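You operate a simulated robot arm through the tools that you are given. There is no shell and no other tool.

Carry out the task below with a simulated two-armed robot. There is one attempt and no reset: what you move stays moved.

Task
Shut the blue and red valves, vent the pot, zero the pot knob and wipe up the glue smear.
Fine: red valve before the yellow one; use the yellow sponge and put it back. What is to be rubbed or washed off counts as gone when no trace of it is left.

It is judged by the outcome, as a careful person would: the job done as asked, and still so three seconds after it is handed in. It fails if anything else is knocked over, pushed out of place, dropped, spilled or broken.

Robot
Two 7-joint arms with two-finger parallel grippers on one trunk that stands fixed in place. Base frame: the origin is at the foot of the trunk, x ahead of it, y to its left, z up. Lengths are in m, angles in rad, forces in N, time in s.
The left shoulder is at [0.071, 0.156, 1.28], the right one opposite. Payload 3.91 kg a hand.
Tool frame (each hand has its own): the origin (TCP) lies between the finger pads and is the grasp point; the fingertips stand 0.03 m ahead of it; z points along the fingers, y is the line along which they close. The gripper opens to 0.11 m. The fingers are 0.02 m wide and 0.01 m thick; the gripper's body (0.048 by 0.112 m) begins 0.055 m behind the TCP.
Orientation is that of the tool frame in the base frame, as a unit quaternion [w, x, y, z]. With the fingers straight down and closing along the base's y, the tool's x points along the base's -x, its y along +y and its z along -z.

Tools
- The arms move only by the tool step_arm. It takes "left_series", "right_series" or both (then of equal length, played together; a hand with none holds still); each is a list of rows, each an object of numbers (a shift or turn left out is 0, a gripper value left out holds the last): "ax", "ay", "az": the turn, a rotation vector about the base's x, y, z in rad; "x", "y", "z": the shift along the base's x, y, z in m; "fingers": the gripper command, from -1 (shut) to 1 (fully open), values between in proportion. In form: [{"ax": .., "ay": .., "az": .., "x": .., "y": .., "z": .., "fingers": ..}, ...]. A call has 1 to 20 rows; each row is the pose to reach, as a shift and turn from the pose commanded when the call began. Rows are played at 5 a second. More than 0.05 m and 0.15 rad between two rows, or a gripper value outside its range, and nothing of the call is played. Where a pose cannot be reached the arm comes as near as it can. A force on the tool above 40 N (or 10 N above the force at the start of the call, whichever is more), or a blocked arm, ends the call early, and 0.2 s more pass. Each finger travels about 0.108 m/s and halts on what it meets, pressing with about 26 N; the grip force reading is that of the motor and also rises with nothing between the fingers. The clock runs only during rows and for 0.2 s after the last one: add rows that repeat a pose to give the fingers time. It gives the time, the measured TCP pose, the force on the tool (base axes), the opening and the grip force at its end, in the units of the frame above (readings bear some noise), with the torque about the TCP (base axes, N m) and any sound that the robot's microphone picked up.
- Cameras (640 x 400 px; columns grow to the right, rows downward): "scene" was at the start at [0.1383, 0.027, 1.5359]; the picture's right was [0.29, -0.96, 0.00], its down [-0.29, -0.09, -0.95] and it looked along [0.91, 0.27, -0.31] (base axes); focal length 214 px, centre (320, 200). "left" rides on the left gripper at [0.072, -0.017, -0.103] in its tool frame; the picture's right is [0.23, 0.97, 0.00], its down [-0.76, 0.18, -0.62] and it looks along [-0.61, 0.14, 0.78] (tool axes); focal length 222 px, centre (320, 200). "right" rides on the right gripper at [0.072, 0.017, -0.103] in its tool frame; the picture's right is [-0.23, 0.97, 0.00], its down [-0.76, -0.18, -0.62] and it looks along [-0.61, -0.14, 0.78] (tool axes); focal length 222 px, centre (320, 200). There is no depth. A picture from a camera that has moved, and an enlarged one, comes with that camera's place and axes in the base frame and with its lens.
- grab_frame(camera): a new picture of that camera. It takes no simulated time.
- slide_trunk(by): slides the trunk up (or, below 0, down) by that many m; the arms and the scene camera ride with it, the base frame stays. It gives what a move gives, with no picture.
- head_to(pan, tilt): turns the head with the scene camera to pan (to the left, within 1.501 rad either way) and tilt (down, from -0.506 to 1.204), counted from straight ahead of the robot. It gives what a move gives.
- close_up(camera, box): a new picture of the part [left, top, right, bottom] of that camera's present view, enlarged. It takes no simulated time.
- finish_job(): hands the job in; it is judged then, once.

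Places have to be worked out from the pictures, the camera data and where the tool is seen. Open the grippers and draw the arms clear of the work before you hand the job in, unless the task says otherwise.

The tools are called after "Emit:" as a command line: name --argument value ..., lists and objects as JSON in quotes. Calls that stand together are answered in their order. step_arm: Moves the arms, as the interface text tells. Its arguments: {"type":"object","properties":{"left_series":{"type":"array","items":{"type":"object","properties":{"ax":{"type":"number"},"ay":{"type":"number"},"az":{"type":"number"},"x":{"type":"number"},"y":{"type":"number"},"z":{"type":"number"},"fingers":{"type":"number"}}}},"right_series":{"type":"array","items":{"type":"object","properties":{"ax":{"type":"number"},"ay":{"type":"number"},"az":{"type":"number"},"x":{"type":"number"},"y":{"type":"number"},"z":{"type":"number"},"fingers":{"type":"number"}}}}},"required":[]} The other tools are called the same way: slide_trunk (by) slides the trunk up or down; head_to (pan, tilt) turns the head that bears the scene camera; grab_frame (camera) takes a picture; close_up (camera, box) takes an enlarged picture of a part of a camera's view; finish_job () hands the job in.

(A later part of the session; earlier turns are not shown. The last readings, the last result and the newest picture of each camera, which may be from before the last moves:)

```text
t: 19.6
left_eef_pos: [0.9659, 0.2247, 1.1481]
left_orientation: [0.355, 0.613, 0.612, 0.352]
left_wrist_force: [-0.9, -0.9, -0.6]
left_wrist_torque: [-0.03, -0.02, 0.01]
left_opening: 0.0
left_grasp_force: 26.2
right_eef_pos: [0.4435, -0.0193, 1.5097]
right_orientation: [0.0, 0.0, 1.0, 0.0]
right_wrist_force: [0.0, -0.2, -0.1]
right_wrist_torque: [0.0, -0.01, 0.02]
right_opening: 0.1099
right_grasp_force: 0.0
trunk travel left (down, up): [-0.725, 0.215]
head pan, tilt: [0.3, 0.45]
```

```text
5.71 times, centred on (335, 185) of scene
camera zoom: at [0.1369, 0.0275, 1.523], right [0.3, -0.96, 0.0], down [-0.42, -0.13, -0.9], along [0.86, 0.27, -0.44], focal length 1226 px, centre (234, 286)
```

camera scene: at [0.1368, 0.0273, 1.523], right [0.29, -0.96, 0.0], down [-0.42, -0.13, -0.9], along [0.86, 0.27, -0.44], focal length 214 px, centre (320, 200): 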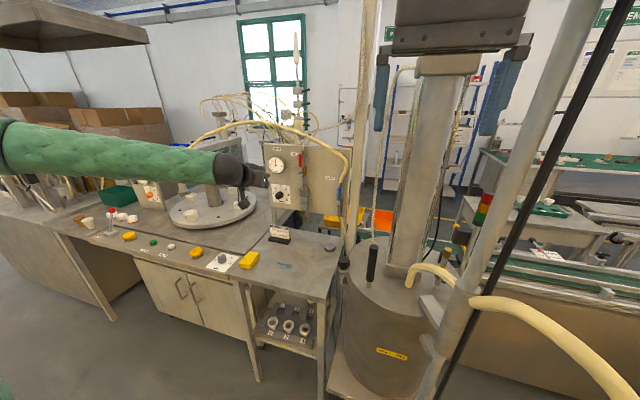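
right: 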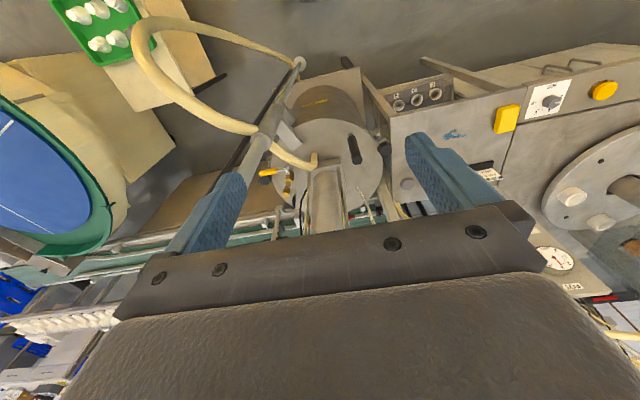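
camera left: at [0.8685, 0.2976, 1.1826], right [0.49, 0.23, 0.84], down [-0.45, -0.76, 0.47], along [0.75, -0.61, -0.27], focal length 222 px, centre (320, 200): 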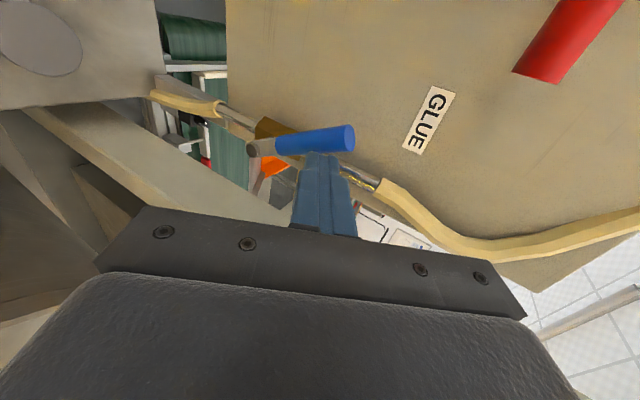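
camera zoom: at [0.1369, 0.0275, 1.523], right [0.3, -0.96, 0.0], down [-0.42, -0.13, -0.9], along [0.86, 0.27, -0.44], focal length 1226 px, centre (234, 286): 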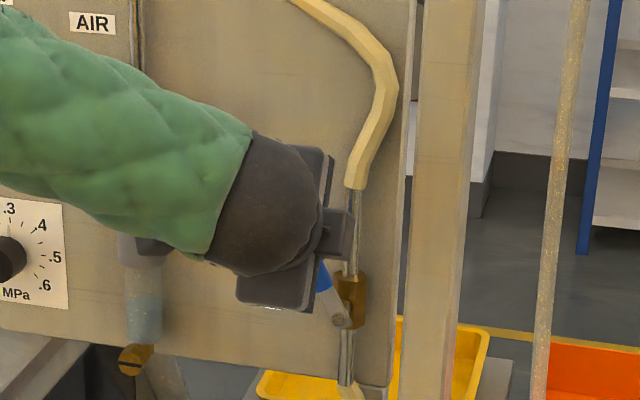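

The blue lever turns left freely. I'll continue the arc to 90° and press lightly into the stop.

Emit:
step_arm --left_series '[{"y": 0.0085, "z": -0.003}, {"y": 0.0164, "z": -0.0069}, {"y": 0.0237, "z": -0.0118}, {"y": 0.0305, "z": -0.0175}, {"y": 0.0365, "z": -0.024}, {"y": 0.0415, "z": -0.0313}, {"y": 0.0455, "z": -0.0385}, {"y": 0.0485, "z": -0.0455}, {"y": 0.0487, "z": -0.049}, {"y": 0.0487, "z": -0.051}]'

Emit:
grab_frame --camera "left"

Emit:
close_up --camera "scene" --box '[290, 150, 370, 230]'

```text
t: 21.8
left_eef_pos: [0.9667, 0.2739, 1.0952]
left_orientation: [0.355, 0.613, 0.612, 0.352]
left_wrist_force: [0.0, 0.8, -0.7]
left_wrist_torque: [-0.02, -0.01, 0.03]
left_opening: 0.0001
left_grasp_force: 25.9
right_eef_pos: [0.4442, -0.0202, 1.5082]
right_orientation: [0.0, 0.0, 1.0, 0.0]
right_wrist_force: [-0.8, 0.5, -0.1]
right_wrist_torque: [-0.02, 0.0, 0.0]
right_opening: 0.11
right_grasp_force: 0.0
trunk travel left (down, up): [-0.725, 0.215]
head pan, tilt: [0.3, 0.45]
```

```text
taken
camera left: at [0.8698, 0.3463, 1.1314], right [0.49, 0.23, 0.84], down [-0.45, -0.76, 0.47], along [0.75, -0.61, -0.27], focal length 222 px, centre (320, 200)
```

left: 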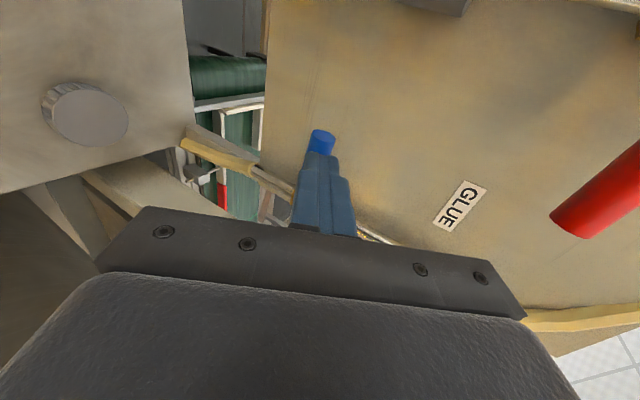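

```text
5.00 times, centred on (330, 190) of scene
camera zoom: at [0.1371, 0.0272, 1.5229], right [0.3, -0.96, 0.0], down [-0.42, -0.13, -0.9], along [0.86, 0.27, -0.44], focal length 1072 px, centre (270, 250)
```

zoom: 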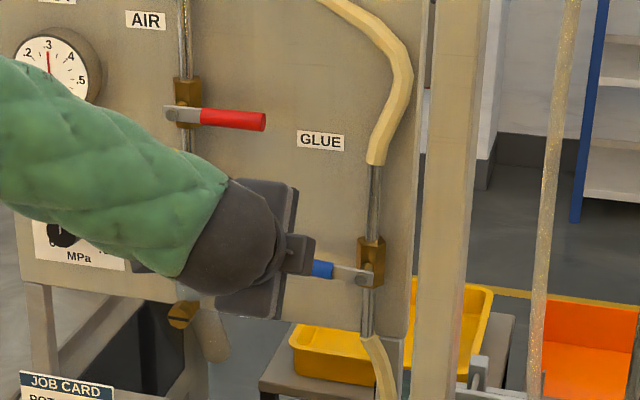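

There is no resistance yet, and on the red valve the stop came at the same relative height. I'll press another 4 mm to feel for the stop.

Emit:
step_arm --left_series '[{"z": -0.002}, {"z": -0.004}, {"z": -0.004}]'

Emit:
close_up --camera "scene" --box '[290, 150, 370, 230]'

```text
t: 22.6
left_eef_pos: [0.9671, 0.2732, 1.0921]
left_orientation: [0.354, 0.613, 0.613, 0.352]
left_wrist_force: [0.4, 0.3, -1.3]
left_wrist_torque: [-0.01, -0.02, 0.04]
left_opening: 0.0001
left_grasp_force: 25.7
right_eef_pos: [0.4442, -0.0209, 1.5103]
right_orientation: [0.0, 0.001, 1.0, 0.001]
right_wrist_force: [-0.4, -0.6, 1.0]
right_wrist_torque: [0.01, 0.01, -0.02]
right_opening: 0.1101
right_grasp_force: 0.1
trunk travel left (down, up): [-0.725, 0.215]
head pan, tilt: [0.3, 0.45]
```

```text
5.00 times, centred on (330, 190) of scene
camera zoom: at [0.1369, 0.0273, 1.523], right [0.3, -0.96, 0.0], down [-0.42, -0.13, -0.9], along [0.86, 0.27, -0.44], focal length 1072 px, centre (270, 250)
```

zoom: 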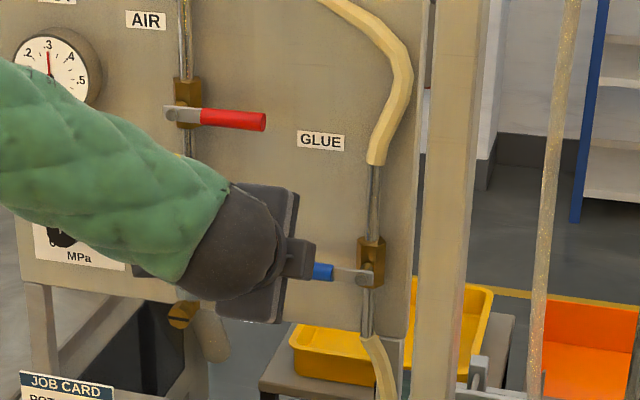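

The lever looks horizontal now but the stop isn't felt yet. I'll press 4 mm more in small steps.

Emit:
step_arm --left_series '[{"z": -0.001}, {"z": -0.002}, {"z": -0.003}, {"z": -0.004}, {"z": -0.004}]'

Emit:
close_up --camera "scene" --box '[310, 180, 360, 220]'

Emit:
close_up --camera "left" --box '[250, 100, 410, 240]'

```text
t: 23.8
left_eef_pos: [0.9659, 0.2738, 1.0891]
left_orientation: [0.355, 0.613, 0.611, 0.353]
left_wrist_force: [-5.2, 0.4, 4.7]
left_wrist_torque: [0.05, -0.07, 0.09]
left_opening: 0.0
left_grasp_force: 26.1
right_eef_pos: [0.4422, -0.0191, 1.5106]
right_orientation: [0.0, 0.0, 1.0, 0.0]
right_wrist_force: [0.4, -0.2, 0.2]
right_wrist_torque: [-0.02, 0.02, 0.01]
right_opening: 0.1101
right_grasp_force: 0.1
trunk travel left (down, up): [-0.725, 0.215]
head pan, tilt: [0.3, 0.45]
```

```text
10.00 times, centred on (335, 200) of scene
camera zoom: at [0.136, 0.0273, 1.5231], right [0.3, -0.96, 0.0], down [-0.42, -0.13, -0.9], along [0.86, 0.27, -0.44], focal length 2145 px, centre (170, 200)
```

zoom: 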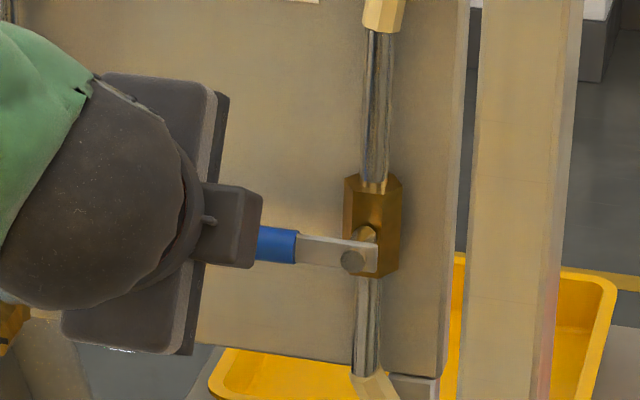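

```text
2.86 times, centred on (330, 170) of left
camera zoom: at [0.8693, 0.346, 1.1245], right [0.49, 0.23, 0.84], down [-0.45, -0.76, 0.47], along [0.75, -0.61, -0.27], focal length 635 px, centre (291, 286)
```

zoom: 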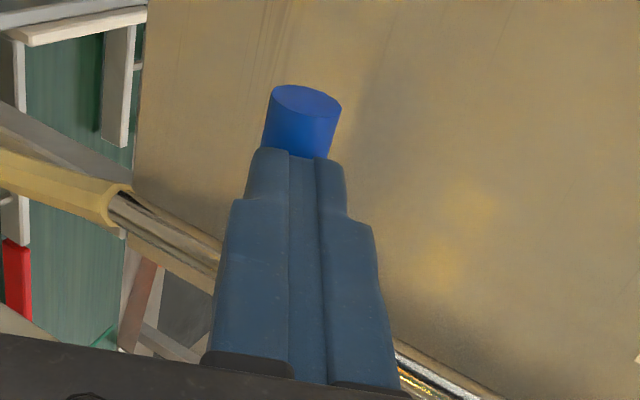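

Force of about 5 N shows the blue lever is at its stop. I'll lift off, back away, and re-level the hand while moving in front of the POT knob.

Emit:
step_arm --left_series '[{"z": 0.014}, {"x": -0.02, "z": 0.024}, {"x": -0.06, "z": 0.024}, {"x": -0.1, "z": 0.024}, {"x": -0.12, "y": 0.03, "z": 0.018, "ay": -0.08}, {"x": -0.12, "y": 0.07, "z": 0.01, "ay": -0.17}, {"x": -0.12, "y": 0.11, "z": 0.002, "ay": -0.26}, {"x": -0.12, "y": 0.15, "z": -0.006, "ay": -0.35}, {"x": -0.12, "y": 0.19, "z": -0.012, "ay": -0.44}, {"x": -0.12, "y": 0.225, "z": -0.016, "ay": -0.52}, {"x": -0.12, "y": 0.239, "z": -0.016, "ay": -0.52}, {"x": -0.12, "y": 0.239, "z": -0.016, "ay": -0.52}]'

Emit:
grab_frame --camera "left"

Emit:
grab_frame --camera "scene"

```text
t: 26.4
left_eef_pos: [0.8466, 0.5133, 1.0714]
left_orientation: [0.5, 0.502, 0.5, 0.498]
left_wrist_force: [-0.1, -0.2, 0.3]
left_wrist_torque: [-0.02, -0.01, 0.0]
left_opening: 0.0001
left_grasp_force: 26.1
right_eef_pos: [0.4438, -0.0202, 1.5093]
right_orientation: [-0.001, 0.0, 1.0, 0.0]
right_wrist_force: [0.8, 0.3, -0.6]
right_wrist_torque: [0.02, 0.0, -0.02]
right_opening: 0.1099
right_grasp_force: 0.1
trunk travel left (down, up): [-0.725, 0.215]
head pan, tilt: [0.3, 0.45]
```

```text
taken
camera left: at [0.7439, 0.5865, 1.0538], right [0.0, 0.23, 0.97], down [-0.62, -0.76, 0.18], along [0.78, -0.61, 0.14], focal length 222 px, centre (320, 200)
```

left: 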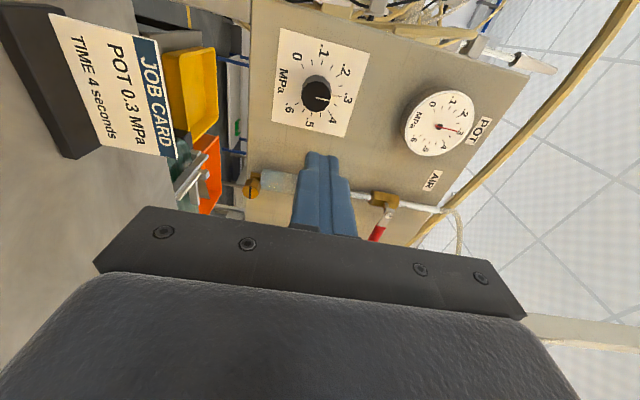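

```text
taken
camera scene: at [0.1371, 0.0272, 1.5229], right [0.3, -0.96, 0.0], down [-0.42, -0.13, -0.9], along [0.86, 0.27, -0.44], focal length 214 px, centre (320, 200)
```

scene: 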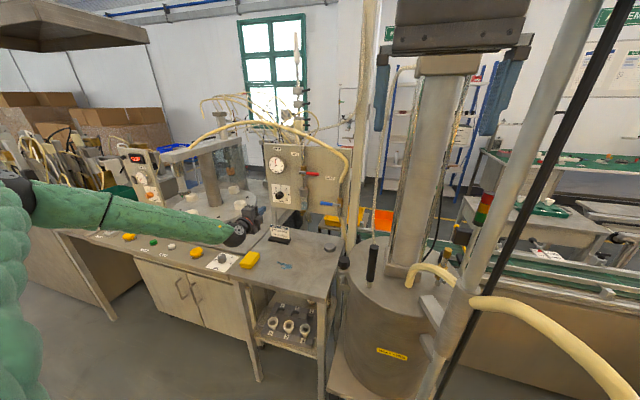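

Both levers are horizontal now. I'll zoom in to refine the knob's position and check the gauge.

Emit:
close_up --camera "left" --box '[260, 20, 380, 150]'

Emit:
close_up --camera "scene" --box '[255, 135, 355, 215]'

```text
3.08 times, centred on (320, 85) of left
camera zoom: at [0.7439, 0.5865, 1.0538], right [0.0, 0.23, 0.97], down [-0.62, -0.76, 0.18], along [0.78, -0.61, 0.14], focal length 684 px, centre (320, 554)
```

zoom: 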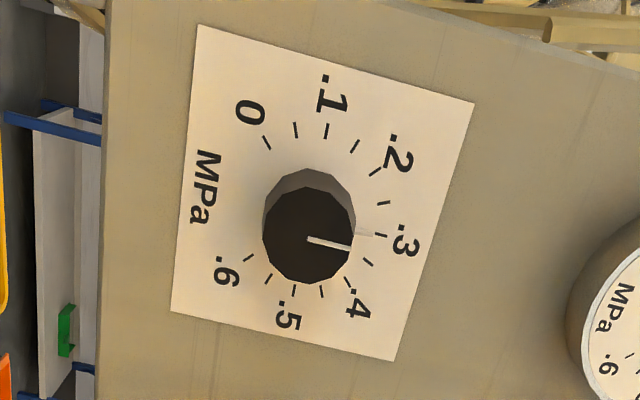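

```text
5.00 times, centred on (305, 175) of scene
camera zoom: at [0.1371, 0.0272, 1.5229], right [0.3, -0.96, 0.0], down [-0.42, -0.13, -0.9], along [0.86, 0.27, -0.44], focal length 1072 px, centre (395, 325)
```

zoom: 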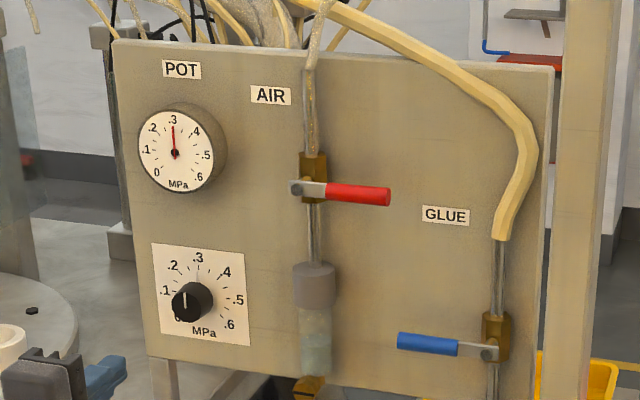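

Using the two left views, the knob's axis is at y≈0.519, z≈1.0665, with its top at x≈1.015 and panel face at x≈1.048. I'll roll the hand to 45°, open to 6 cm, and align on the axis before approaching.

Emit:
step_arm --left_series '[{"ax": -0.13, "fingers": 0.1}, {"ax": -0.26, "x": 0.02, "y": 0.003, "z": -0.002}, {"ax": -0.39, "x": 0.04, "y": 0.0057, "z": -0.005}, {"ax": -0.52, "x": 0.06, "y": 0.0057, "z": -0.005}, {"ax": -0.65, "x": 0.08, "y": 0.0057, "z": -0.005}, {"ax": -0.785, "x": 0.1, "y": 0.0057, "z": -0.005}, {"ax": -0.785, "x": 0.1, "y": 0.0057, "z": -0.005}]'

Emit:
grab_frame --camera "left"

Emit:
close_up --camera "scene" --box '[240, 130, 340, 220]'

```text
t: 28.0
left_eef_pos: [0.9457, 0.5179, 1.067]
left_orientation: [0.653, 0.271, 0.653, 0.269]
left_wrist_force: [-0.8, -0.1, 0.6]
left_wrist_torque: [-0.01, 0.0, 0.03]
left_opening: 0.0604
left_grasp_force: 0.1
right_eef_pos: [0.4439, -0.0195, 1.5102]
right_orientation: [-0.001, 0.0, 1.0, -0.001]
right_wrist_force: [0.0, -0.5, -0.3]
right_wrist_torque: [0.03, -0.04, -0.02]
right_opening: 0.1098
right_grasp_force: 0.0
trunk travel left (down, up): [-0.725, 0.215]
head pan, tilt: [0.3, 0.45]
```

```text
taken
camera left: at [0.8437, 0.5577, 1.003], right [0.0, 0.85, 0.53], down [-0.62, -0.41, 0.67], along [0.78, -0.33, 0.53], focal length 222 px, centre (320, 200)
```

left: 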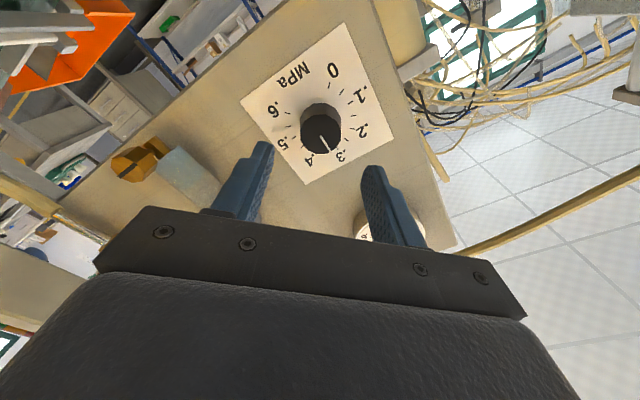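

```text
4.44 times, centred on (290, 175) of scene
camera zoom: at [0.1363, 0.028, 1.523], right [0.3, -0.96, 0.0], down [-0.42, -0.13, -0.9], along [0.86, 0.27, -0.44], focal length 953 px, centre (453, 311)
```

zoom: 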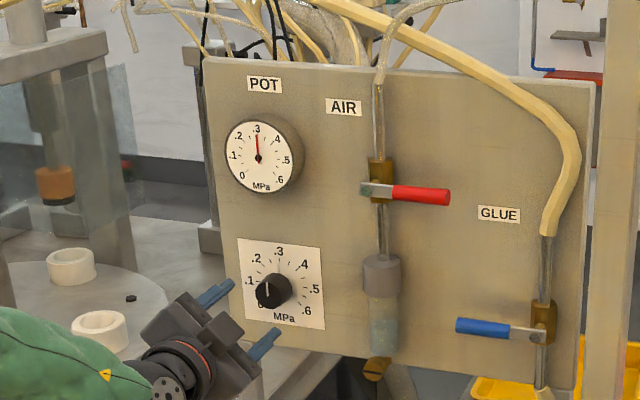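

Alignment looks close. I'll zoom in on the knob in this view to check centring before closing in.

Emit:
close_up --camera "left" --box '[230, 20, 410, 220]'

```text
2.00 times, centred on (320, 120) of left
camera zoom: at [0.8437, 0.5577, 1.003], right [0.0, 0.85, 0.53], down [-0.62, -0.41, 0.67], along [0.78, -0.33, 0.53], focal length 444 px, centre (320, 360)
```

zoom: 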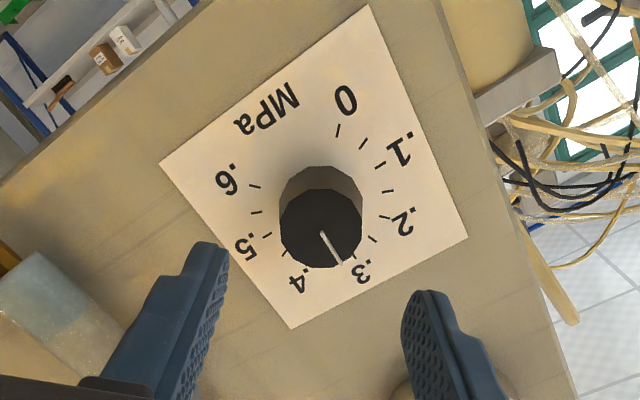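

The knob centre agrees within about 2 mm. I'll advance so the tips overlap the knob by about 2 cm, then close.

Emit:
step_arm --left_series '[{"x": 0.02}, {"x": 0.04, "y": 0.001}, {"x": 0.055, "y": 0.001}, {"x": 0.062, "y": 0.001}, {"x": 0.062, "y": 0.001}]'

Emit:
close_up --camera "left" --box '[200, 20, 440, 240]'

Emit:
close_up --camera "scene" --box '[240, 150, 320, 220]'

```text
t: 29.2
left_eef_pos: [1.0088, 0.5202, 1.0676]
left_orientation: [0.654, 0.273, 0.653, 0.268]
left_wrist_force: [0.3, 0.0, -0.1]
left_wrist_torque: [0.01, -0.01, 0.0]
left_opening: 0.0604
left_grasp_force: 0.0
right_eef_pos: [0.4437, -0.0201, 1.5103]
right_orientation: [0.001, 0.0, 1.0, -0.001]
right_wrist_force: [0.1, -0.7, 0.1]
right_wrist_torque: [0.02, 0.03, -0.02]
right_opening: 0.1102
right_grasp_force: 0.1
trunk travel left (down, up): [-0.725, 0.215]
head pan, tilt: [0.3, 0.45]
```

```text
1.82 times, centred on (320, 130) of left
camera zoom: at [0.906, 0.559, 1.0025], right [0.0, 0.85, 0.53], down [-0.62, -0.41, 0.66], along [0.78, -0.33, 0.53], focal length 404 px, centre (320, 327)
```

zoom: 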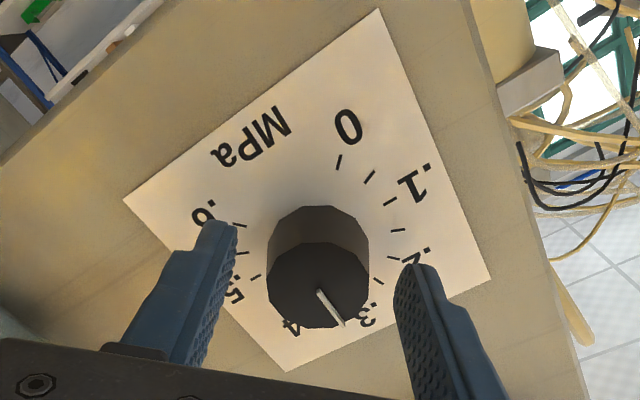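

```text
5.71 times, centred on (280, 185) of scene
camera zoom: at [0.1367, 0.0277, 1.523], right [0.3, -0.96, 0.0], down [-0.42, -0.13, -0.9], along [0.86, 0.27, -0.44], focal length 1226 px, centre (549, 286)
```

zoom: 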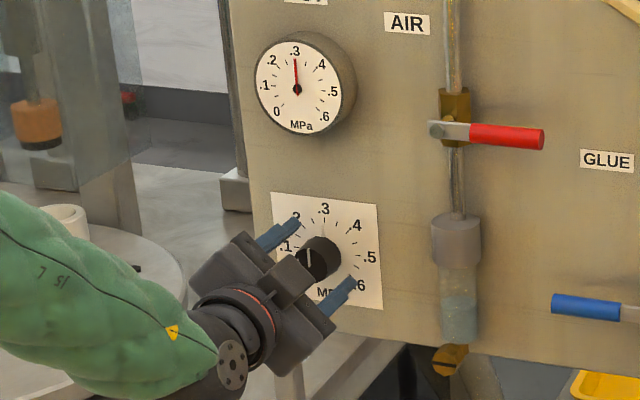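

The fingers straddle the knob well centred. I'll close and check the grip before turning.

Emit:
step_arm --left_series '[{"fingers": -0.5}, {"fingers": -0.7}, {"fingers": -1}, {"fingers": -1}]'

Emit:
close_up --camera "left" --box '[200, 20, 440, 240]'

```text
t: 30.2
left_eef_pos: [1.0087, 0.518, 1.0669]
left_orientation: [0.653, 0.273, 0.653, 0.269]
left_wrist_force: [-2.0, -4.2, -4.7]
left_wrist_torque: [0.0, -0.4, 0.04]
left_opening: 0.0375
left_grasp_force: 44.7
right_eef_pos: [0.4449, -0.0193, 1.509]
right_orientation: [0.0, 0.0, 1.0, 0.0]
right_wrist_force: [0.3, 0.6, -0.1]
right_wrist_torque: [0.04, -0.03, 0.0]
right_opening: 0.1097
right_grasp_force: 0.0
trunk travel left (down, up): [-0.725, 0.215]
head pan, tilt: [0.3, 0.45]
```

```text
1.82 times, centred on (320, 130) of left
camera zoom: at [0.9061, 0.5582, 1.0021], right [0.01, 0.85, 0.53], down [-0.62, -0.41, 0.67], along [0.78, -0.33, 0.53], focal length 404 px, centre (320, 327)
```

zoom: 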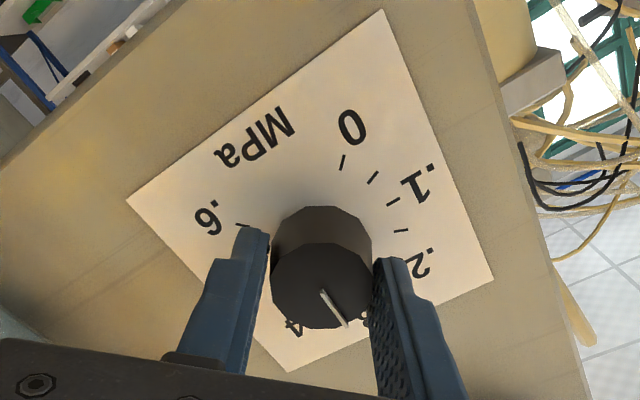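

Gripped at 37.5 mm with a small lateral bias toward −y/−z, so I'll shift about 1 mm that way and turn the knob counter-clockwise by 0.42 rad as a test.

Emit:
step_arm --left_series '[{"y": -0.001, "z": -0.001}, {"ax": -0.14, "y": -0.001, "z": -0.001}, {"ax": -0.28, "y": -0.001, "z": -0.001}, {"ax": -0.42, "y": -0.001, "z": -0.001}]'

Emit:
close_up --camera "left" --box '[200, 20, 440, 240]'

Emit:
close_up --camera "scene" --box '[240, 150, 320, 220]'

```text
t: 31.2
left_eef_pos: [1.0082, 0.5194, 1.0675]
left_orientation: [0.697, 0.129, 0.694, 0.127]
left_wrist_force: [7.7, 7.0, 6.8]
left_wrist_torque: [0.03, 0.86, 0.75]
left_opening: 0.0376
left_grasp_force: 45.0
right_eef_pos: [0.4432, -0.0186, 1.5098]
right_orientation: [0.0, 0.001, 1.0, 0.0]
right_wrist_force: [0.3, -0.4, 0.4]
right_wrist_torque: [0.02, -0.01, -0.01]
right_opening: 0.1101
right_grasp_force: 0.1
trunk travel left (down, up): [-0.725, 0.215]
head pan, tilt: [0.3, 0.45]
```

```text
1.82 times, centred on (320, 130) of left
camera zoom: at [0.9062, 0.5293, 0.9915], right [0.0, 0.99, 0.13], down [-0.63, -0.1, 0.77], along [0.78, -0.09, 0.62], focal length 404 px, centre (320, 327)
```

zoom: 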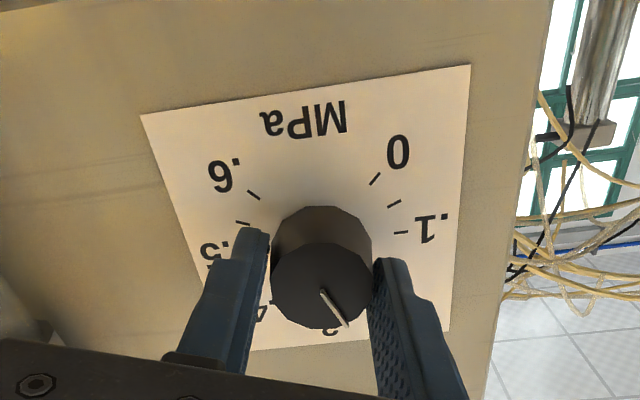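

```text
5.71 times, centred on (280, 185) of scene
camera zoom: at [0.1371, 0.0278, 1.5231], right [0.3, -0.96, 0.0], down [-0.42, -0.13, -0.9], along [0.86, 0.27, -0.44], focal length 1226 px, centre (549, 286)
```

zoom: 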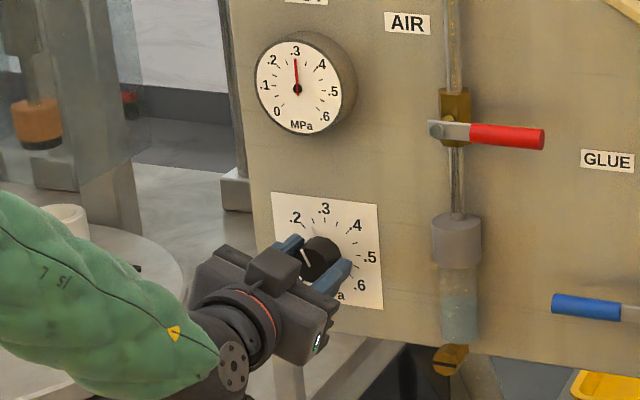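

The knob turns with the fingers. Side force flipped sign, so I'll undo half of the shift and continue turning about 55° more.

Emit:
step_arm --left_series '[{"y": 0.0006, "z": 0.0006}, {"ax": -0.14, "y": 0.0006, "z": 0.0006}, {"ax": -0.28, "y": 0.0006, "z": 0.0006}, {"ax": -0.42, "y": 0.0006, "z": 0.0006}, {"ax": -0.56, "y": 0.0006, "z": 0.0006}, {"ax": -0.7, "y": 0.0006, "z": 0.0006}, {"ax": -0.84, "y": 0.0006, "z": 0.0006}, {"ax": -0.96, "y": 0.0006, "z": 0.0006}]'

Emit:
close_up --camera "left" --box '[200, 20, 440, 240]'

Emit:
close_up --camera "scene" --box '[240, 150, 320, 220]'

```text
t: 32.4
left_eef_pos: [1.0078, 0.5194, 1.0673]
left_orientation: [0.705, -0.052, 0.705, -0.051]
left_wrist_force: [14.0, 10.7, -6.1]
left_wrist_torque: [0.06, 0.16, -0.57]
left_opening: 0.0376
left_grasp_force: 45.5
left hand out of reach, approached as far as the arm can: row 5
right_eef_pos: [0.445, -0.0192, 1.5091]
right_orientation: [-0.001, 0.001, 1.0, 0.0]
right_wrist_force: [0.3, -0.7, -1.0]
right_wrist_torque: [0.01, -0.03, -0.03]
right_opening: 0.1101
right_grasp_force: 0.1
trunk travel left (down, up): [-0.725, 0.215]
head pan, tilt: [0.3, 0.45]
stopped in row 5 (left hand): the force on the tool passed its limit at 81 N (the readings are from after the stop); the commanded pose is now the measured one
```

```text
1.82 times, centred on (320, 130) of left
camera zoom: at [0.9055, 0.4927, 0.9964], right [0.0, 0.93, -0.37], down [-0.62, 0.28, 0.73], along [0.78, 0.23, 0.58], focal length 404 px, centre (320, 327)
```

zoom: 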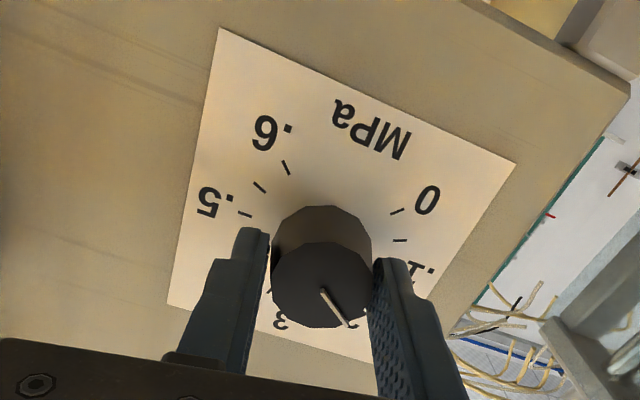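

```text
5.71 times, centred on (280, 185) of scene
camera zoom: at [0.1385, 0.0281, 1.5224], right [0.29, -0.96, 0.0], down [-0.42, -0.13, -0.9], along [0.86, 0.27, -0.44], focal length 1226 px, centre (549, 286)
```

zoom: 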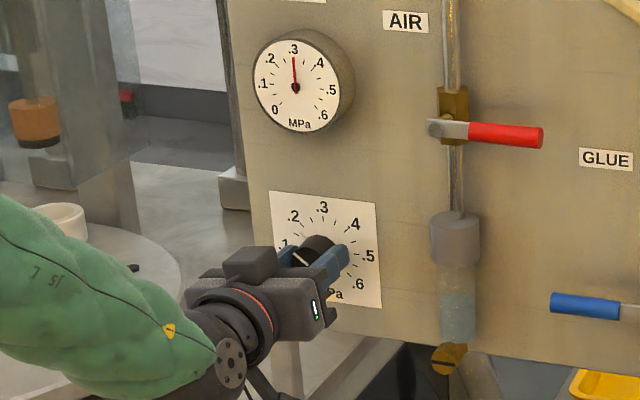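

The wrist ran out of reach at about −8° roll, with the knob turned about 53° (near 0.18). I'll release, back off, and look before regripping with the wrist rolled the other way.

Emit:
step_arm --left_series '[{"fingers": -0.2}, {"fingers": 0.1}, {"fingers": 0.1}, {"x": -0.02, "fingers": 0.1}, {"x": -0.045, "fingers": 0.1}, {"x": -0.05, "fingers": 0.1}]'

Emit:
grab_frame --camera "left"

Emit:
close_up --camera "scene" --box '[240, 130, 340, 220]'

```text
t: 33.8
left_eef_pos: [0.9572, 0.5174, 1.0693]
left_orientation: [0.706, -0.052, 0.705, -0.05]
left_wrist_force: [0.1, 1.0, 0.4]
left_wrist_torque: [-0.01, 0.02, 0.03]
left_opening: 0.0606
left_grasp_force: 0.2
right_eef_pos: [0.443, -0.02, 1.5094]
right_orientation: [0.0, 0.0, 1.0, 0.0]
right_wrist_force: [0.0, -0.3, -0.2]
right_wrist_torque: [0.03, 0.0, 0.05]
right_opening: 0.11
right_grasp_force: 0.1
trunk travel left (down, up): [-0.725, 0.215]
head pan, tilt: [0.3, 0.45]
```

```text
taken
camera left: at [0.8538, 0.4902, 0.9984], right [0.0, 0.93, -0.36], down [-0.62, 0.29, 0.73], along [0.78, 0.23, 0.58], focal length 222 px, centre (320, 200)
```

left: 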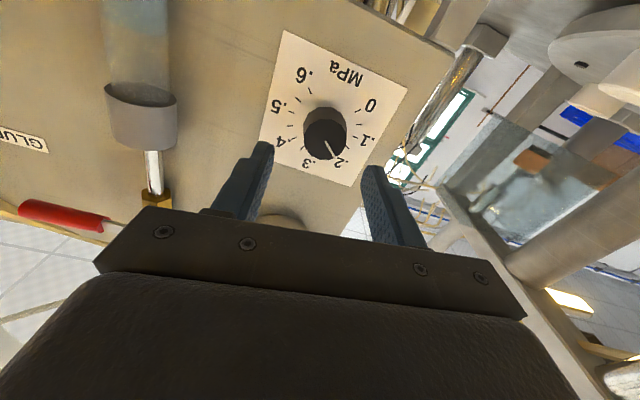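

```text
4.44 times, centred on (290, 175) of scene
camera zoom: at [0.1375, 0.0264, 1.5229], right [0.3, -0.96, 0.0], down [-0.42, -0.13, -0.9], along [0.86, 0.27, -0.44], focal length 953 px, centre (453, 311)
```

zoom: 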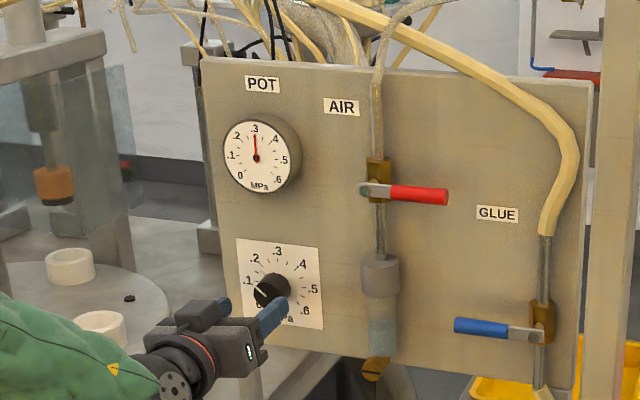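

The panel hasn't moved and the knob now points near .18. I'll roll the hand back to about +80° and line up on the axis again.

Emit:
step_arm --left_series '[{"ax": 0.14}, {"ax": 0.28}, {"ax": 0.42}, {"ax": 0.56}, {"ax": 0.7}, {"ax": 0.84}, {"ax": 0.98, "y": 0.001, "z": -0.001}, {"ax": 1.12, "y": 0.001, "z": -0.001}, {"ax": 1.26, "y": 0.001, "z": -0.001}, {"ax": 1.4, "y": 0.001, "z": -0.001}, {"ax": 1.54, "y": 0.001, "z": -0.001}, {"ax": 1.54, "y": 0.001, "z": -0.001}]'

Emit:
close_up --camera "left" --box '[200, 20, 440, 240]'

```text
t: 36.4
left_eef_pos: [0.9565, 0.5197, 1.0678]
left_orientation: [0.542, 0.455, 0.542, 0.454]
left_wrist_force: [0.0, -0.2, -0.2]
left_wrist_torque: [0.0, 0.02, -0.01]
left_opening: 0.0604
left_grasp_force: 0.0
right_eef_pos: [0.4432, -0.0194, 1.5091]
right_orientation: [0.0, 0.0, 1.0, 0.0]
right_wrist_force: [0.1, 0.0, 1.1]
right_wrist_torque: [0.0, -0.02, 0.01]
right_opening: 0.1099
right_grasp_force: 0.2
trunk travel left (down, up): [-0.725, 0.215]
head pan, tilt: [0.3, 0.45]
```

```text
1.82 times, centred on (320, 130) of left
camera zoom: at [0.854, 0.5884, 1.0373], right [0.0, 0.39, 0.92], down [-0.62, -0.72, 0.31], along [0.78, -0.57, 0.25], focal length 404 px, centre (320, 327)
```

zoom: 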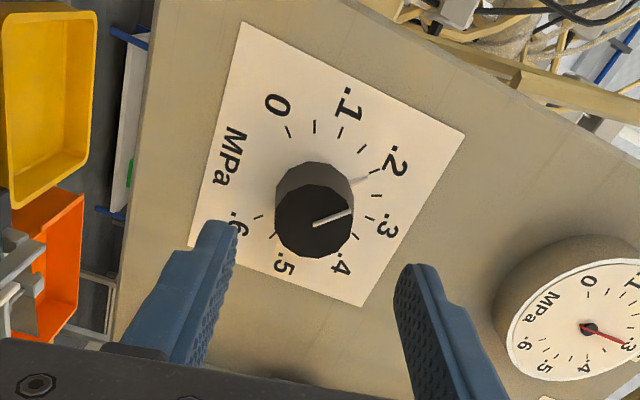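

The pointer is at about .2, so roughly 90° remain. I'll roll another 0.38 rad to ~100° so the whole turn fits in one grip, and check that the pose is reachable.

Emit:
step_arm --left_series '[{"ax": 0.13}, {"ax": 0.26}, {"ax": 0.38}, {"ax": 0.38, "x": 0.02}, {"ax": 0.38, "x": 0.04}, {"ax": 0.38, "x": 0.05}, {"ax": 0.38, "x": 0.051}]'

Emit:
close_up --camera "left" --box '[200, 20, 440, 240]'

```text
t: 38.0
left_eef_pos: [1.0083, 0.5189, 1.068]
left_orientation: [0.447, 0.549, 0.446, 0.548]
left_wrist_force: [-0.2, 0.4, -0.9]
left_wrist_torque: [-0.01, -0.03, 0.02]
left_opening: 0.0605
left_grasp_force: 0.0
right_eef_pos: [0.444, -0.0207, 1.5094]
right_orientation: [0.0, 0.0, 1.0, 0.0]
right_wrist_force: [-0.3, -0.4, 0.6]
right_wrist_torque: [-0.03, 0.03, -0.01]
right_opening: 0.1102
right_grasp_force: 0.1
trunk travel left (down, up): [-0.725, 0.215]
head pan, tilt: [0.3, 0.45]
```

```text
1.82 times, centred on (320, 130) of left
camera zoom: at [0.9054, 0.5941, 1.0646], right [0.0, 0.03, 1.0], down [-0.62, -0.78, 0.02], along [0.78, -0.62, 0.02], focal length 404 px, centre (320, 327)
```

zoom: 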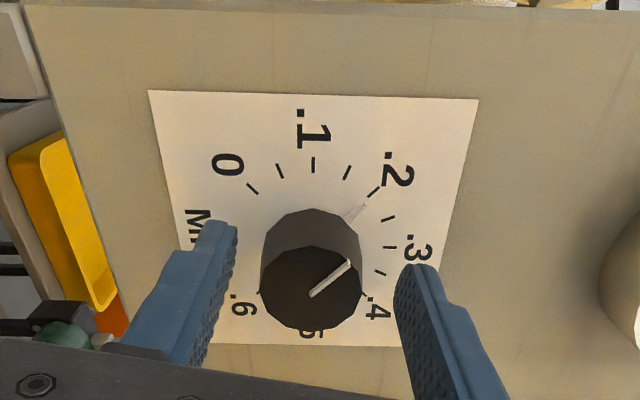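

The hand is well placed at 102° roll and the pointer is right at the .2 tick. I'll close and turn −0.8 rad first.

Emit:
step_arm --left_series '[{"fingers": -0.5}, {"fingers": -0.7}, {"fingers": -1}, {"fingers": -1}, {"fingers": -1, "ax": -0.13}, {"ax": -0.26}, {"ax": -0.39}, {"ax": -0.52}, {"ax": -0.65}, {"ax": -0.78}]'

Emit:
close_up --camera "left" --box '[200, 20, 440, 240]'

```text
t: 39.9
left_eef_pos: [1.0077, 0.5193, 1.065]
left_orientation: [0.584, 0.399, 0.586, 0.396]
left_wrist_force: [1.5, 1.2, -6.6]
left_wrist_torque: [0.01, -0.71, -0.24]
left_opening: 0.0376
left_grasp_force: 45.4
right_eef_pos: [0.4437, -0.0203, 1.5089]
right_orientation: [0.0, 0.0, 1.0, 0.001]
right_wrist_force: [0.8, 0.2, 0.4]
right_wrist_torque: [0.02, 0.0, -0.01]
right_opening: 0.1102
right_grasp_force: 0.1
trunk travel left (down, up): [-0.725, 0.215]
head pan, tilt: [0.3, 0.45]
stopped in row 9 (left hand): the force on the tool passed its limit at 41 N (the readings are from after the stop); the commanded pose is now the measured one
```

```text
1.82 times, centred on (320, 130) of left
camera zoom: at [0.9049, 0.5812, 1.0217], right [0.01, 0.57, 0.82], down [-0.62, -0.64, 0.45], along [0.78, -0.51, 0.35], focal length 404 px, centre (320, 327)
```

zoom: 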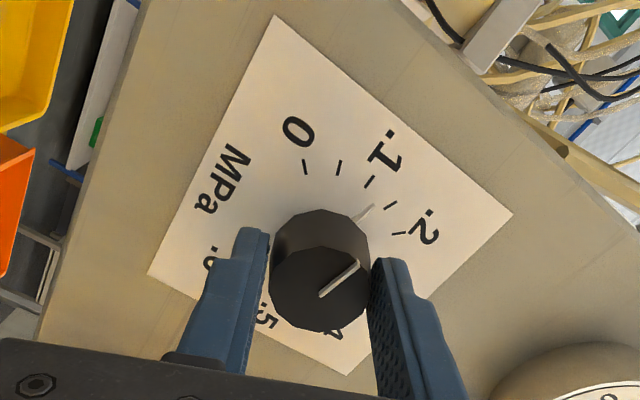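

The knob is now near .13. The stop came from a ~2–3 mm axis mismatch in z, which has since relaxed, so I'll continue in smaller increments while nulling the side force.

Emit:
step_arm --left_series '[{"z": -0.0006}, {"ax": -0.13, "z": -0.0006}, {"ax": -0.26, "z": -0.0006}, {"ax": -0.39, "z": -0.0006}]'

Emit:
close_up --camera "left" --box '[200, 20, 440, 240]'

```text
t: 40.9
left_eef_pos: [1.0077, 0.5199, 1.064]
left_orientation: [0.651, 0.277, 0.651, 0.276]
left_wrist_force: [1.5, 2.1, -9.0]
left_wrist_torque: [0.02, -0.3, -0.19]
left_opening: 0.0379
left_grasp_force: 45.4
right_eef_pos: [0.4444, -0.0177, 1.5096]
right_orientation: [-0.001, 0.0, 1.0, 0.0]
right_wrist_force: [0.1, -0.2, 0.2]
right_wrist_torque: [-0.02, 0.04, 0.01]
right_opening: 0.1099
right_grasp_force: 0.1
trunk travel left (down, up): [-0.725, 0.215]
head pan, tilt: [0.3, 0.45]
```

```text
1.82 times, centred on (320, 130) of left
camera zoom: at [0.9049, 0.5605, 1.0013], right [0.0, 0.84, 0.54], down [-0.62, -0.42, 0.66], along [0.78, -0.34, 0.52], focal length 404 px, centre (320, 327)
```

zoom: 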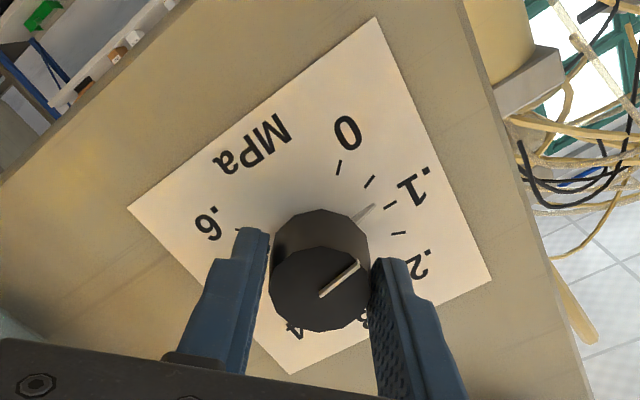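

The pointer is near .08 with about 35° left. I'll null the −9 N z-force with a 0.8 mm shift and turn another 0.36 rad.

Emit:
step_arm --left_series '[{"z": -0.0008}, {"ax": -0.12, "z": -0.0008}, {"ax": -0.24, "z": -0.0008}, {"ax": -0.36, "z": -0.0008}]'

Emit:
close_up --camera "left" --box '[200, 20, 440, 240]'

```text
t: 41.9
left_eef_pos: [1.0079, 0.5205, 1.0651]
left_orientation: [0.69, 0.157, 0.69, 0.153]
left_wrist_force: [2.5, 5.9, -1.0]
left_wrist_torque: [0.0, -1.04, -0.01]
left_opening: 0.0377
left_grasp_force: 45.1
right_eef_pos: [0.4444, -0.0176, 1.5093]
right_orientation: [0.0, 0.001, 1.0, -0.001]
right_wrist_force: [0.1, 0.5, -0.5]
right_wrist_torque: [0.01, 0.0, 0.0]
right_opening: 0.1099
right_grasp_force: 0.1
trunk travel left (down, up): [-0.725, 0.215]
head pan, tilt: [0.3, 0.45]
```

```text
1.82 times, centred on (320, 130) of left
camera zoom: at [0.905, 0.5359, 0.9908], right [0.0, 0.98, 0.21], down [-0.62, -0.16, 0.76], along [0.78, -0.13, 0.61], focal length 404 px, centre (320, 327)
```

zoom: 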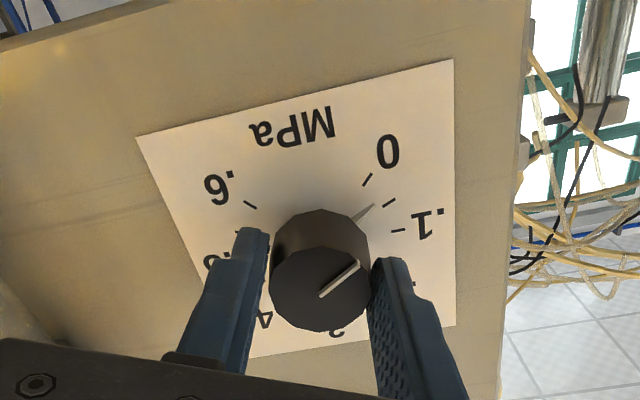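

About 15° remain to zero. I'll turn −0.25 rad more and then check closely.

Emit:
step_arm --left_series '[{"y": 0.0005}, {"ax": -0.12, "y": 0.0005}, {"ax": -0.25, "y": 0.0005}, {"ax": -0.25, "y": 0.0005}]'

Emit:
close_up --camera "left" --box '[230, 50, 410, 210]'

```text
t: 42.9
left_eef_pos: [1.0078, 0.5204, 1.0654]
left_orientation: [0.704, 0.07, 0.704, 0.068]
left_wrist_force: [1.0, 1.4, -1.1]
left_wrist_torque: [0.66, -0.14, 0.24]
left_opening: 0.0374
left_grasp_force: 45.0
right_eef_pos: [0.4431, -0.0199, 1.5089]
right_orientation: [0.0, 0.0, 1.0, 0.0]
right_wrist_force: [-0.4, -0.3, 0.6]
right_wrist_torque: [0.03, -0.01, 0.0]
right_opening: 0.1099
right_grasp_force: 0.1
trunk travel left (down, up): [-0.725, 0.215]
head pan, tilt: [0.3, 0.45]
```

```text
2.50 times, centred on (320, 130) of left
camera zoom: at [0.905, 0.5177, 0.9892], right [0.0, 1.0, -0.04], down [-0.62, 0.03, 0.78], along [0.78, 0.02, 0.62], focal length 555 px, centre (320, 375)
```

zoom: 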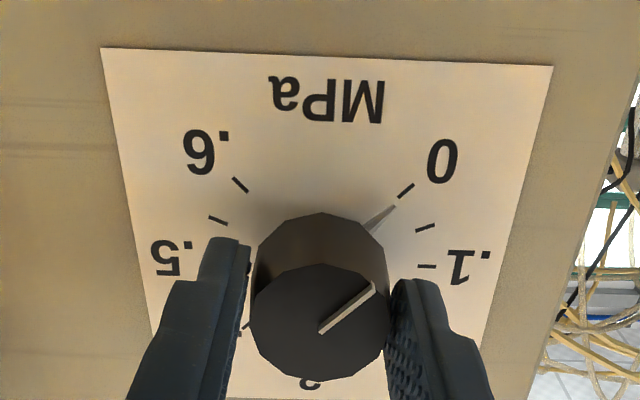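

A 0.66 N·m torque about x shows the knob has hit its zero stop, and the pointer aligns with the 0 tick. I'll release and back off to verify.

Emit:
step_arm --left_series '[{"fingers": -0.2}, {"fingers": 0.1}, {"fingers": 0.1}, {"x": -0.02}, {"x": -0.05}, {"x": -0.09}, {"x": -0.12}, {"x": -0.12}]'

Emit:
close_up --camera "left" --box '[240, 60, 420, 200]'

Emit:
close_up --camera "scene" --box '[240, 130, 340, 220]'

```text
t: 44.7
left_eef_pos: [0.8891, 0.5195, 1.0649]
left_orientation: [0.704, 0.071, 0.704, 0.067]
left_wrist_force: [-0.7, 0.4, -0.9]
left_wrist_torque: [0.0, 0.03, -0.02]
left_opening: 0.0605
left_grasp_force: 0.1
right_eef_pos: [0.4442, -0.0206, 1.5085]
right_orientation: [0.0, 0.0, 1.0, -0.001]
right_wrist_force: [1.1, -0.4, 0.9]
right_wrist_torque: [0.0, -0.03, 0.04]
right_opening: 0.1098
right_grasp_force: 0.0
trunk travel left (down, up): [-0.725, 0.215]
head pan, tilt: [0.3, 0.45]
```

```text
2.86 times, centred on (330, 130) of left
camera zoom: at [0.786, 0.5165, 0.9887], right [0.0, 1.0, -0.03], down [-0.62, 0.03, 0.78], along [0.78, 0.02, 0.62], focal length 635 px, centre (291, 400)
```

zoom: 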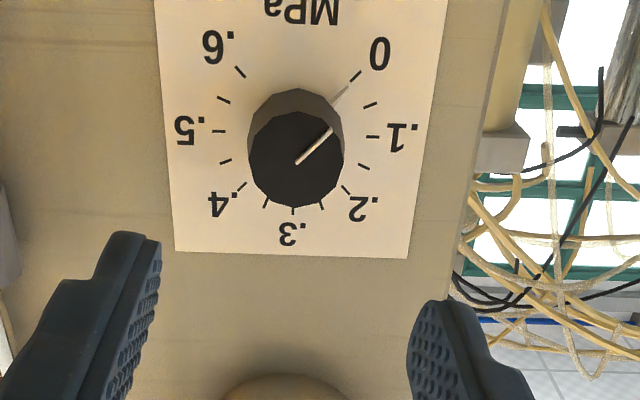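

```text
4.44 times, centred on (290, 175) of scene
camera zoom: at [0.1379, 0.0267, 1.5229], right [0.3, -0.96, 0.0], down [-0.42, -0.13, -0.9], along [0.86, 0.27, -0.44], focal length 953 px, centre (453, 311)
```

zoom: 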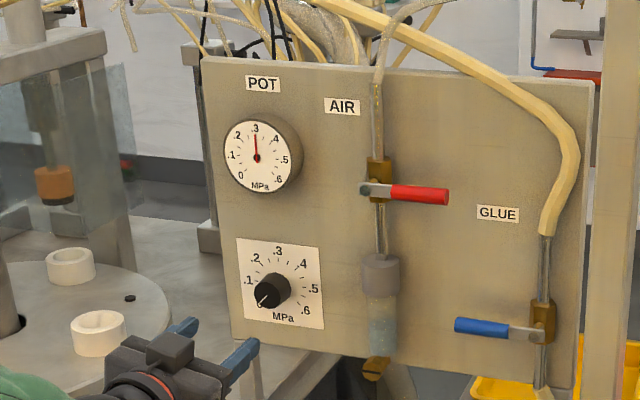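

Knob reads 0 and both panel levers are shut. Next is the yellow vent valve with the right arm, so I'll move the right hand out to the right at height, well behind the pole and rod, while yawing it −90°.

Emit:
step_arm --right_series '[{"x": -0.01, "y": -0.02, "z": 0.005}, {"x": -0.02, "y": -0.05, "z": 0.01, "az": -0.1}, {"x": -0.03, "y": -0.08, "z": 0.015, "az": -0.24}, {"x": -0.04, "y": -0.11, "z": 0.02, "az": -0.38}, {"x": -0.044, "y": -0.145, "z": 0.02, "az": -0.52}, {"x": -0.044, "y": -0.18, "z": 0.02, "az": -0.66}, {"x": -0.044, "y": -0.215, "z": 0.02, "az": -0.8}, {"x": -0.044, "y": -0.25, "z": 0.02, "az": -0.94}, {"x": -0.044, "y": -0.285, "z": 0.02, "az": -1.08}, {"x": -0.044, "y": -0.315, "z": 0.02, "az": -1.22}, {"x": -0.044, "y": -0.34, "z": 0.02, "az": -1.36}, {"x": -0.044, "y": -0.34, "z": 0.02, "az": -1.5}, {"x": -0.044, "y": -0.34, "z": 0.02, "az": -1.57}]'

Emit:
grab_frame --camera "right"

Emit:
head_to --pan -0.55 --tilt 0.4

Emit:
grab_frame --camera "scene"

```text
t: 47.5
left_eef_pos: [0.8878, 0.5185, 1.065]
left_orientation: [0.704, 0.069, 0.703, 0.067]
left_wrist_force: [-0.3, -0.7, -0.3]
left_wrist_torque: [-0.02, 0.03, 0.01]
left_opening: 0.0606
left_grasp_force: 0.2
right_eef_pos: [0.3993, -0.3605, 1.529]
right_orientation: [0.0, 0.708, 0.706, -0.001]
right_wrist_force: [0.1, -0.1, -0.9]
right_wrist_torque: [0.01, -0.06, 0.01]
right_opening: 0.1099
right_grasp_force: 0.1
trunk travel left (down, up): [-0.725, 0.215]
head pan, tilt: [0.3, 0.45]
```

```text
taken
camera right: at [0.4174, -0.2884, 1.6325], right [0.97, -0.23, 0.0], down [-0.18, -0.76, 0.62], along [-0.14, -0.61, -0.78], focal length 222 px, centre (320, 200)
```

right: 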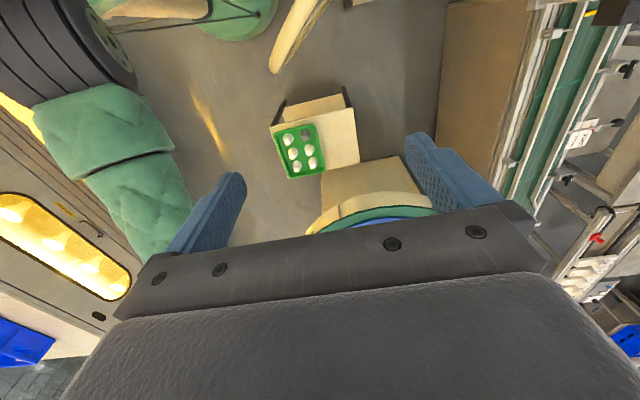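

```text
t: 48.7
left_eef_pos: [0.8885, 0.5188, 1.0657]
left_orientation: [0.704, 0.07, 0.703, 0.067]
left_wrist_force: [0.1, 0.8, 0.4]
left_wrist_torque: [0.01, -0.01, 0.05]
left_opening: 0.0605
left_grasp_force: 0.1
right_eef_pos: [0.3988, -0.3601, 1.5297]
right_orientation: [0.0, 0.707, 0.707, 0.0]
right_wrist_force: [-0.9, 0.0, -0.7]
right_wrist_torque: [-0.01, -0.01, 0.02]
right_opening: 0.11
right_grasp_force: 0.1
trunk travel left (down, up): [-0.725, 0.215]
head pan, tilt: [-0.55, 0.4]
```

```text
taken
camera scene: at [0.1278, -0.0484, 1.5277], right [-0.52, -0.85, 0.0], down [-0.33, 0.2, -0.92], along [0.79, -0.48, -0.39], focal length 214 px, centre (320, 200)
```

scene: 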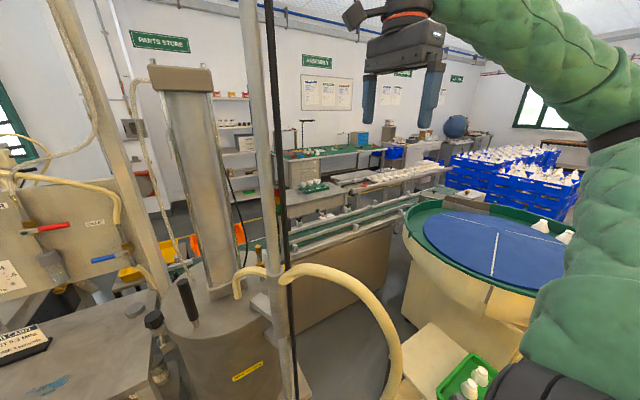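

The right arm's elbow stays high and to the right. I'll carry the hand forward over the hose at height, tilting it 45° toward +y, to about [0.67,-0.36,1.30].

Emit:
step_arm --right_series '[{"x": 0.04, "z": 0.0, "ax": 0.12, "fingers": 0.0}, {"x": 0.08, "z": -0.01, "ax": 0.24}, {"x": 0.12, "z": -0.02, "ax": 0.36}, {"x": 0.16, "z": -0.04, "ax": 0.48}, {"x": 0.2, "z": -0.07, "ax": 0.6}, {"x": 0.24, "z": -0.11, "ax": 0.7}, {"x": 0.271, "z": -0.15, "ax": 0.785}, {"x": 0.271, "z": -0.19, "ax": 0.785}, {"x": 0.271, "z": -0.23, "ax": 0.785}, {"x": 0.271, "z": -0.23, "ax": 0.785}]'

Emit:
grab_frame --camera "right"

Emit:
grab_frame --camera "scene"

```text
refused: row 6 steps farther than a row can; nothing moved
```

```text
taken
camera right: at [0.4174, -0.288, 1.6326], right [0.97, -0.23, 0.0], down [-0.18, -0.76, 0.62], along [-0.14, -0.61, -0.78], focal length 222 px, centre (320, 200)
```

right: 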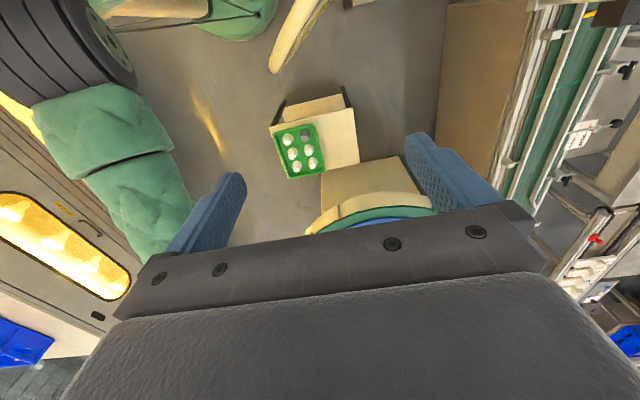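

```text
taken
camera scene: at [0.1278, -0.0484, 1.5277], right [-0.52, -0.85, 0.0], down [-0.33, 0.2, -0.92], along [0.79, -0.48, -0.39], focal length 214 px, centre (320, 200)
```

scene: 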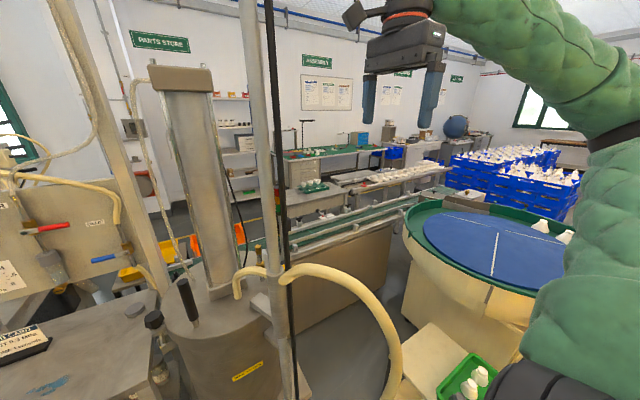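

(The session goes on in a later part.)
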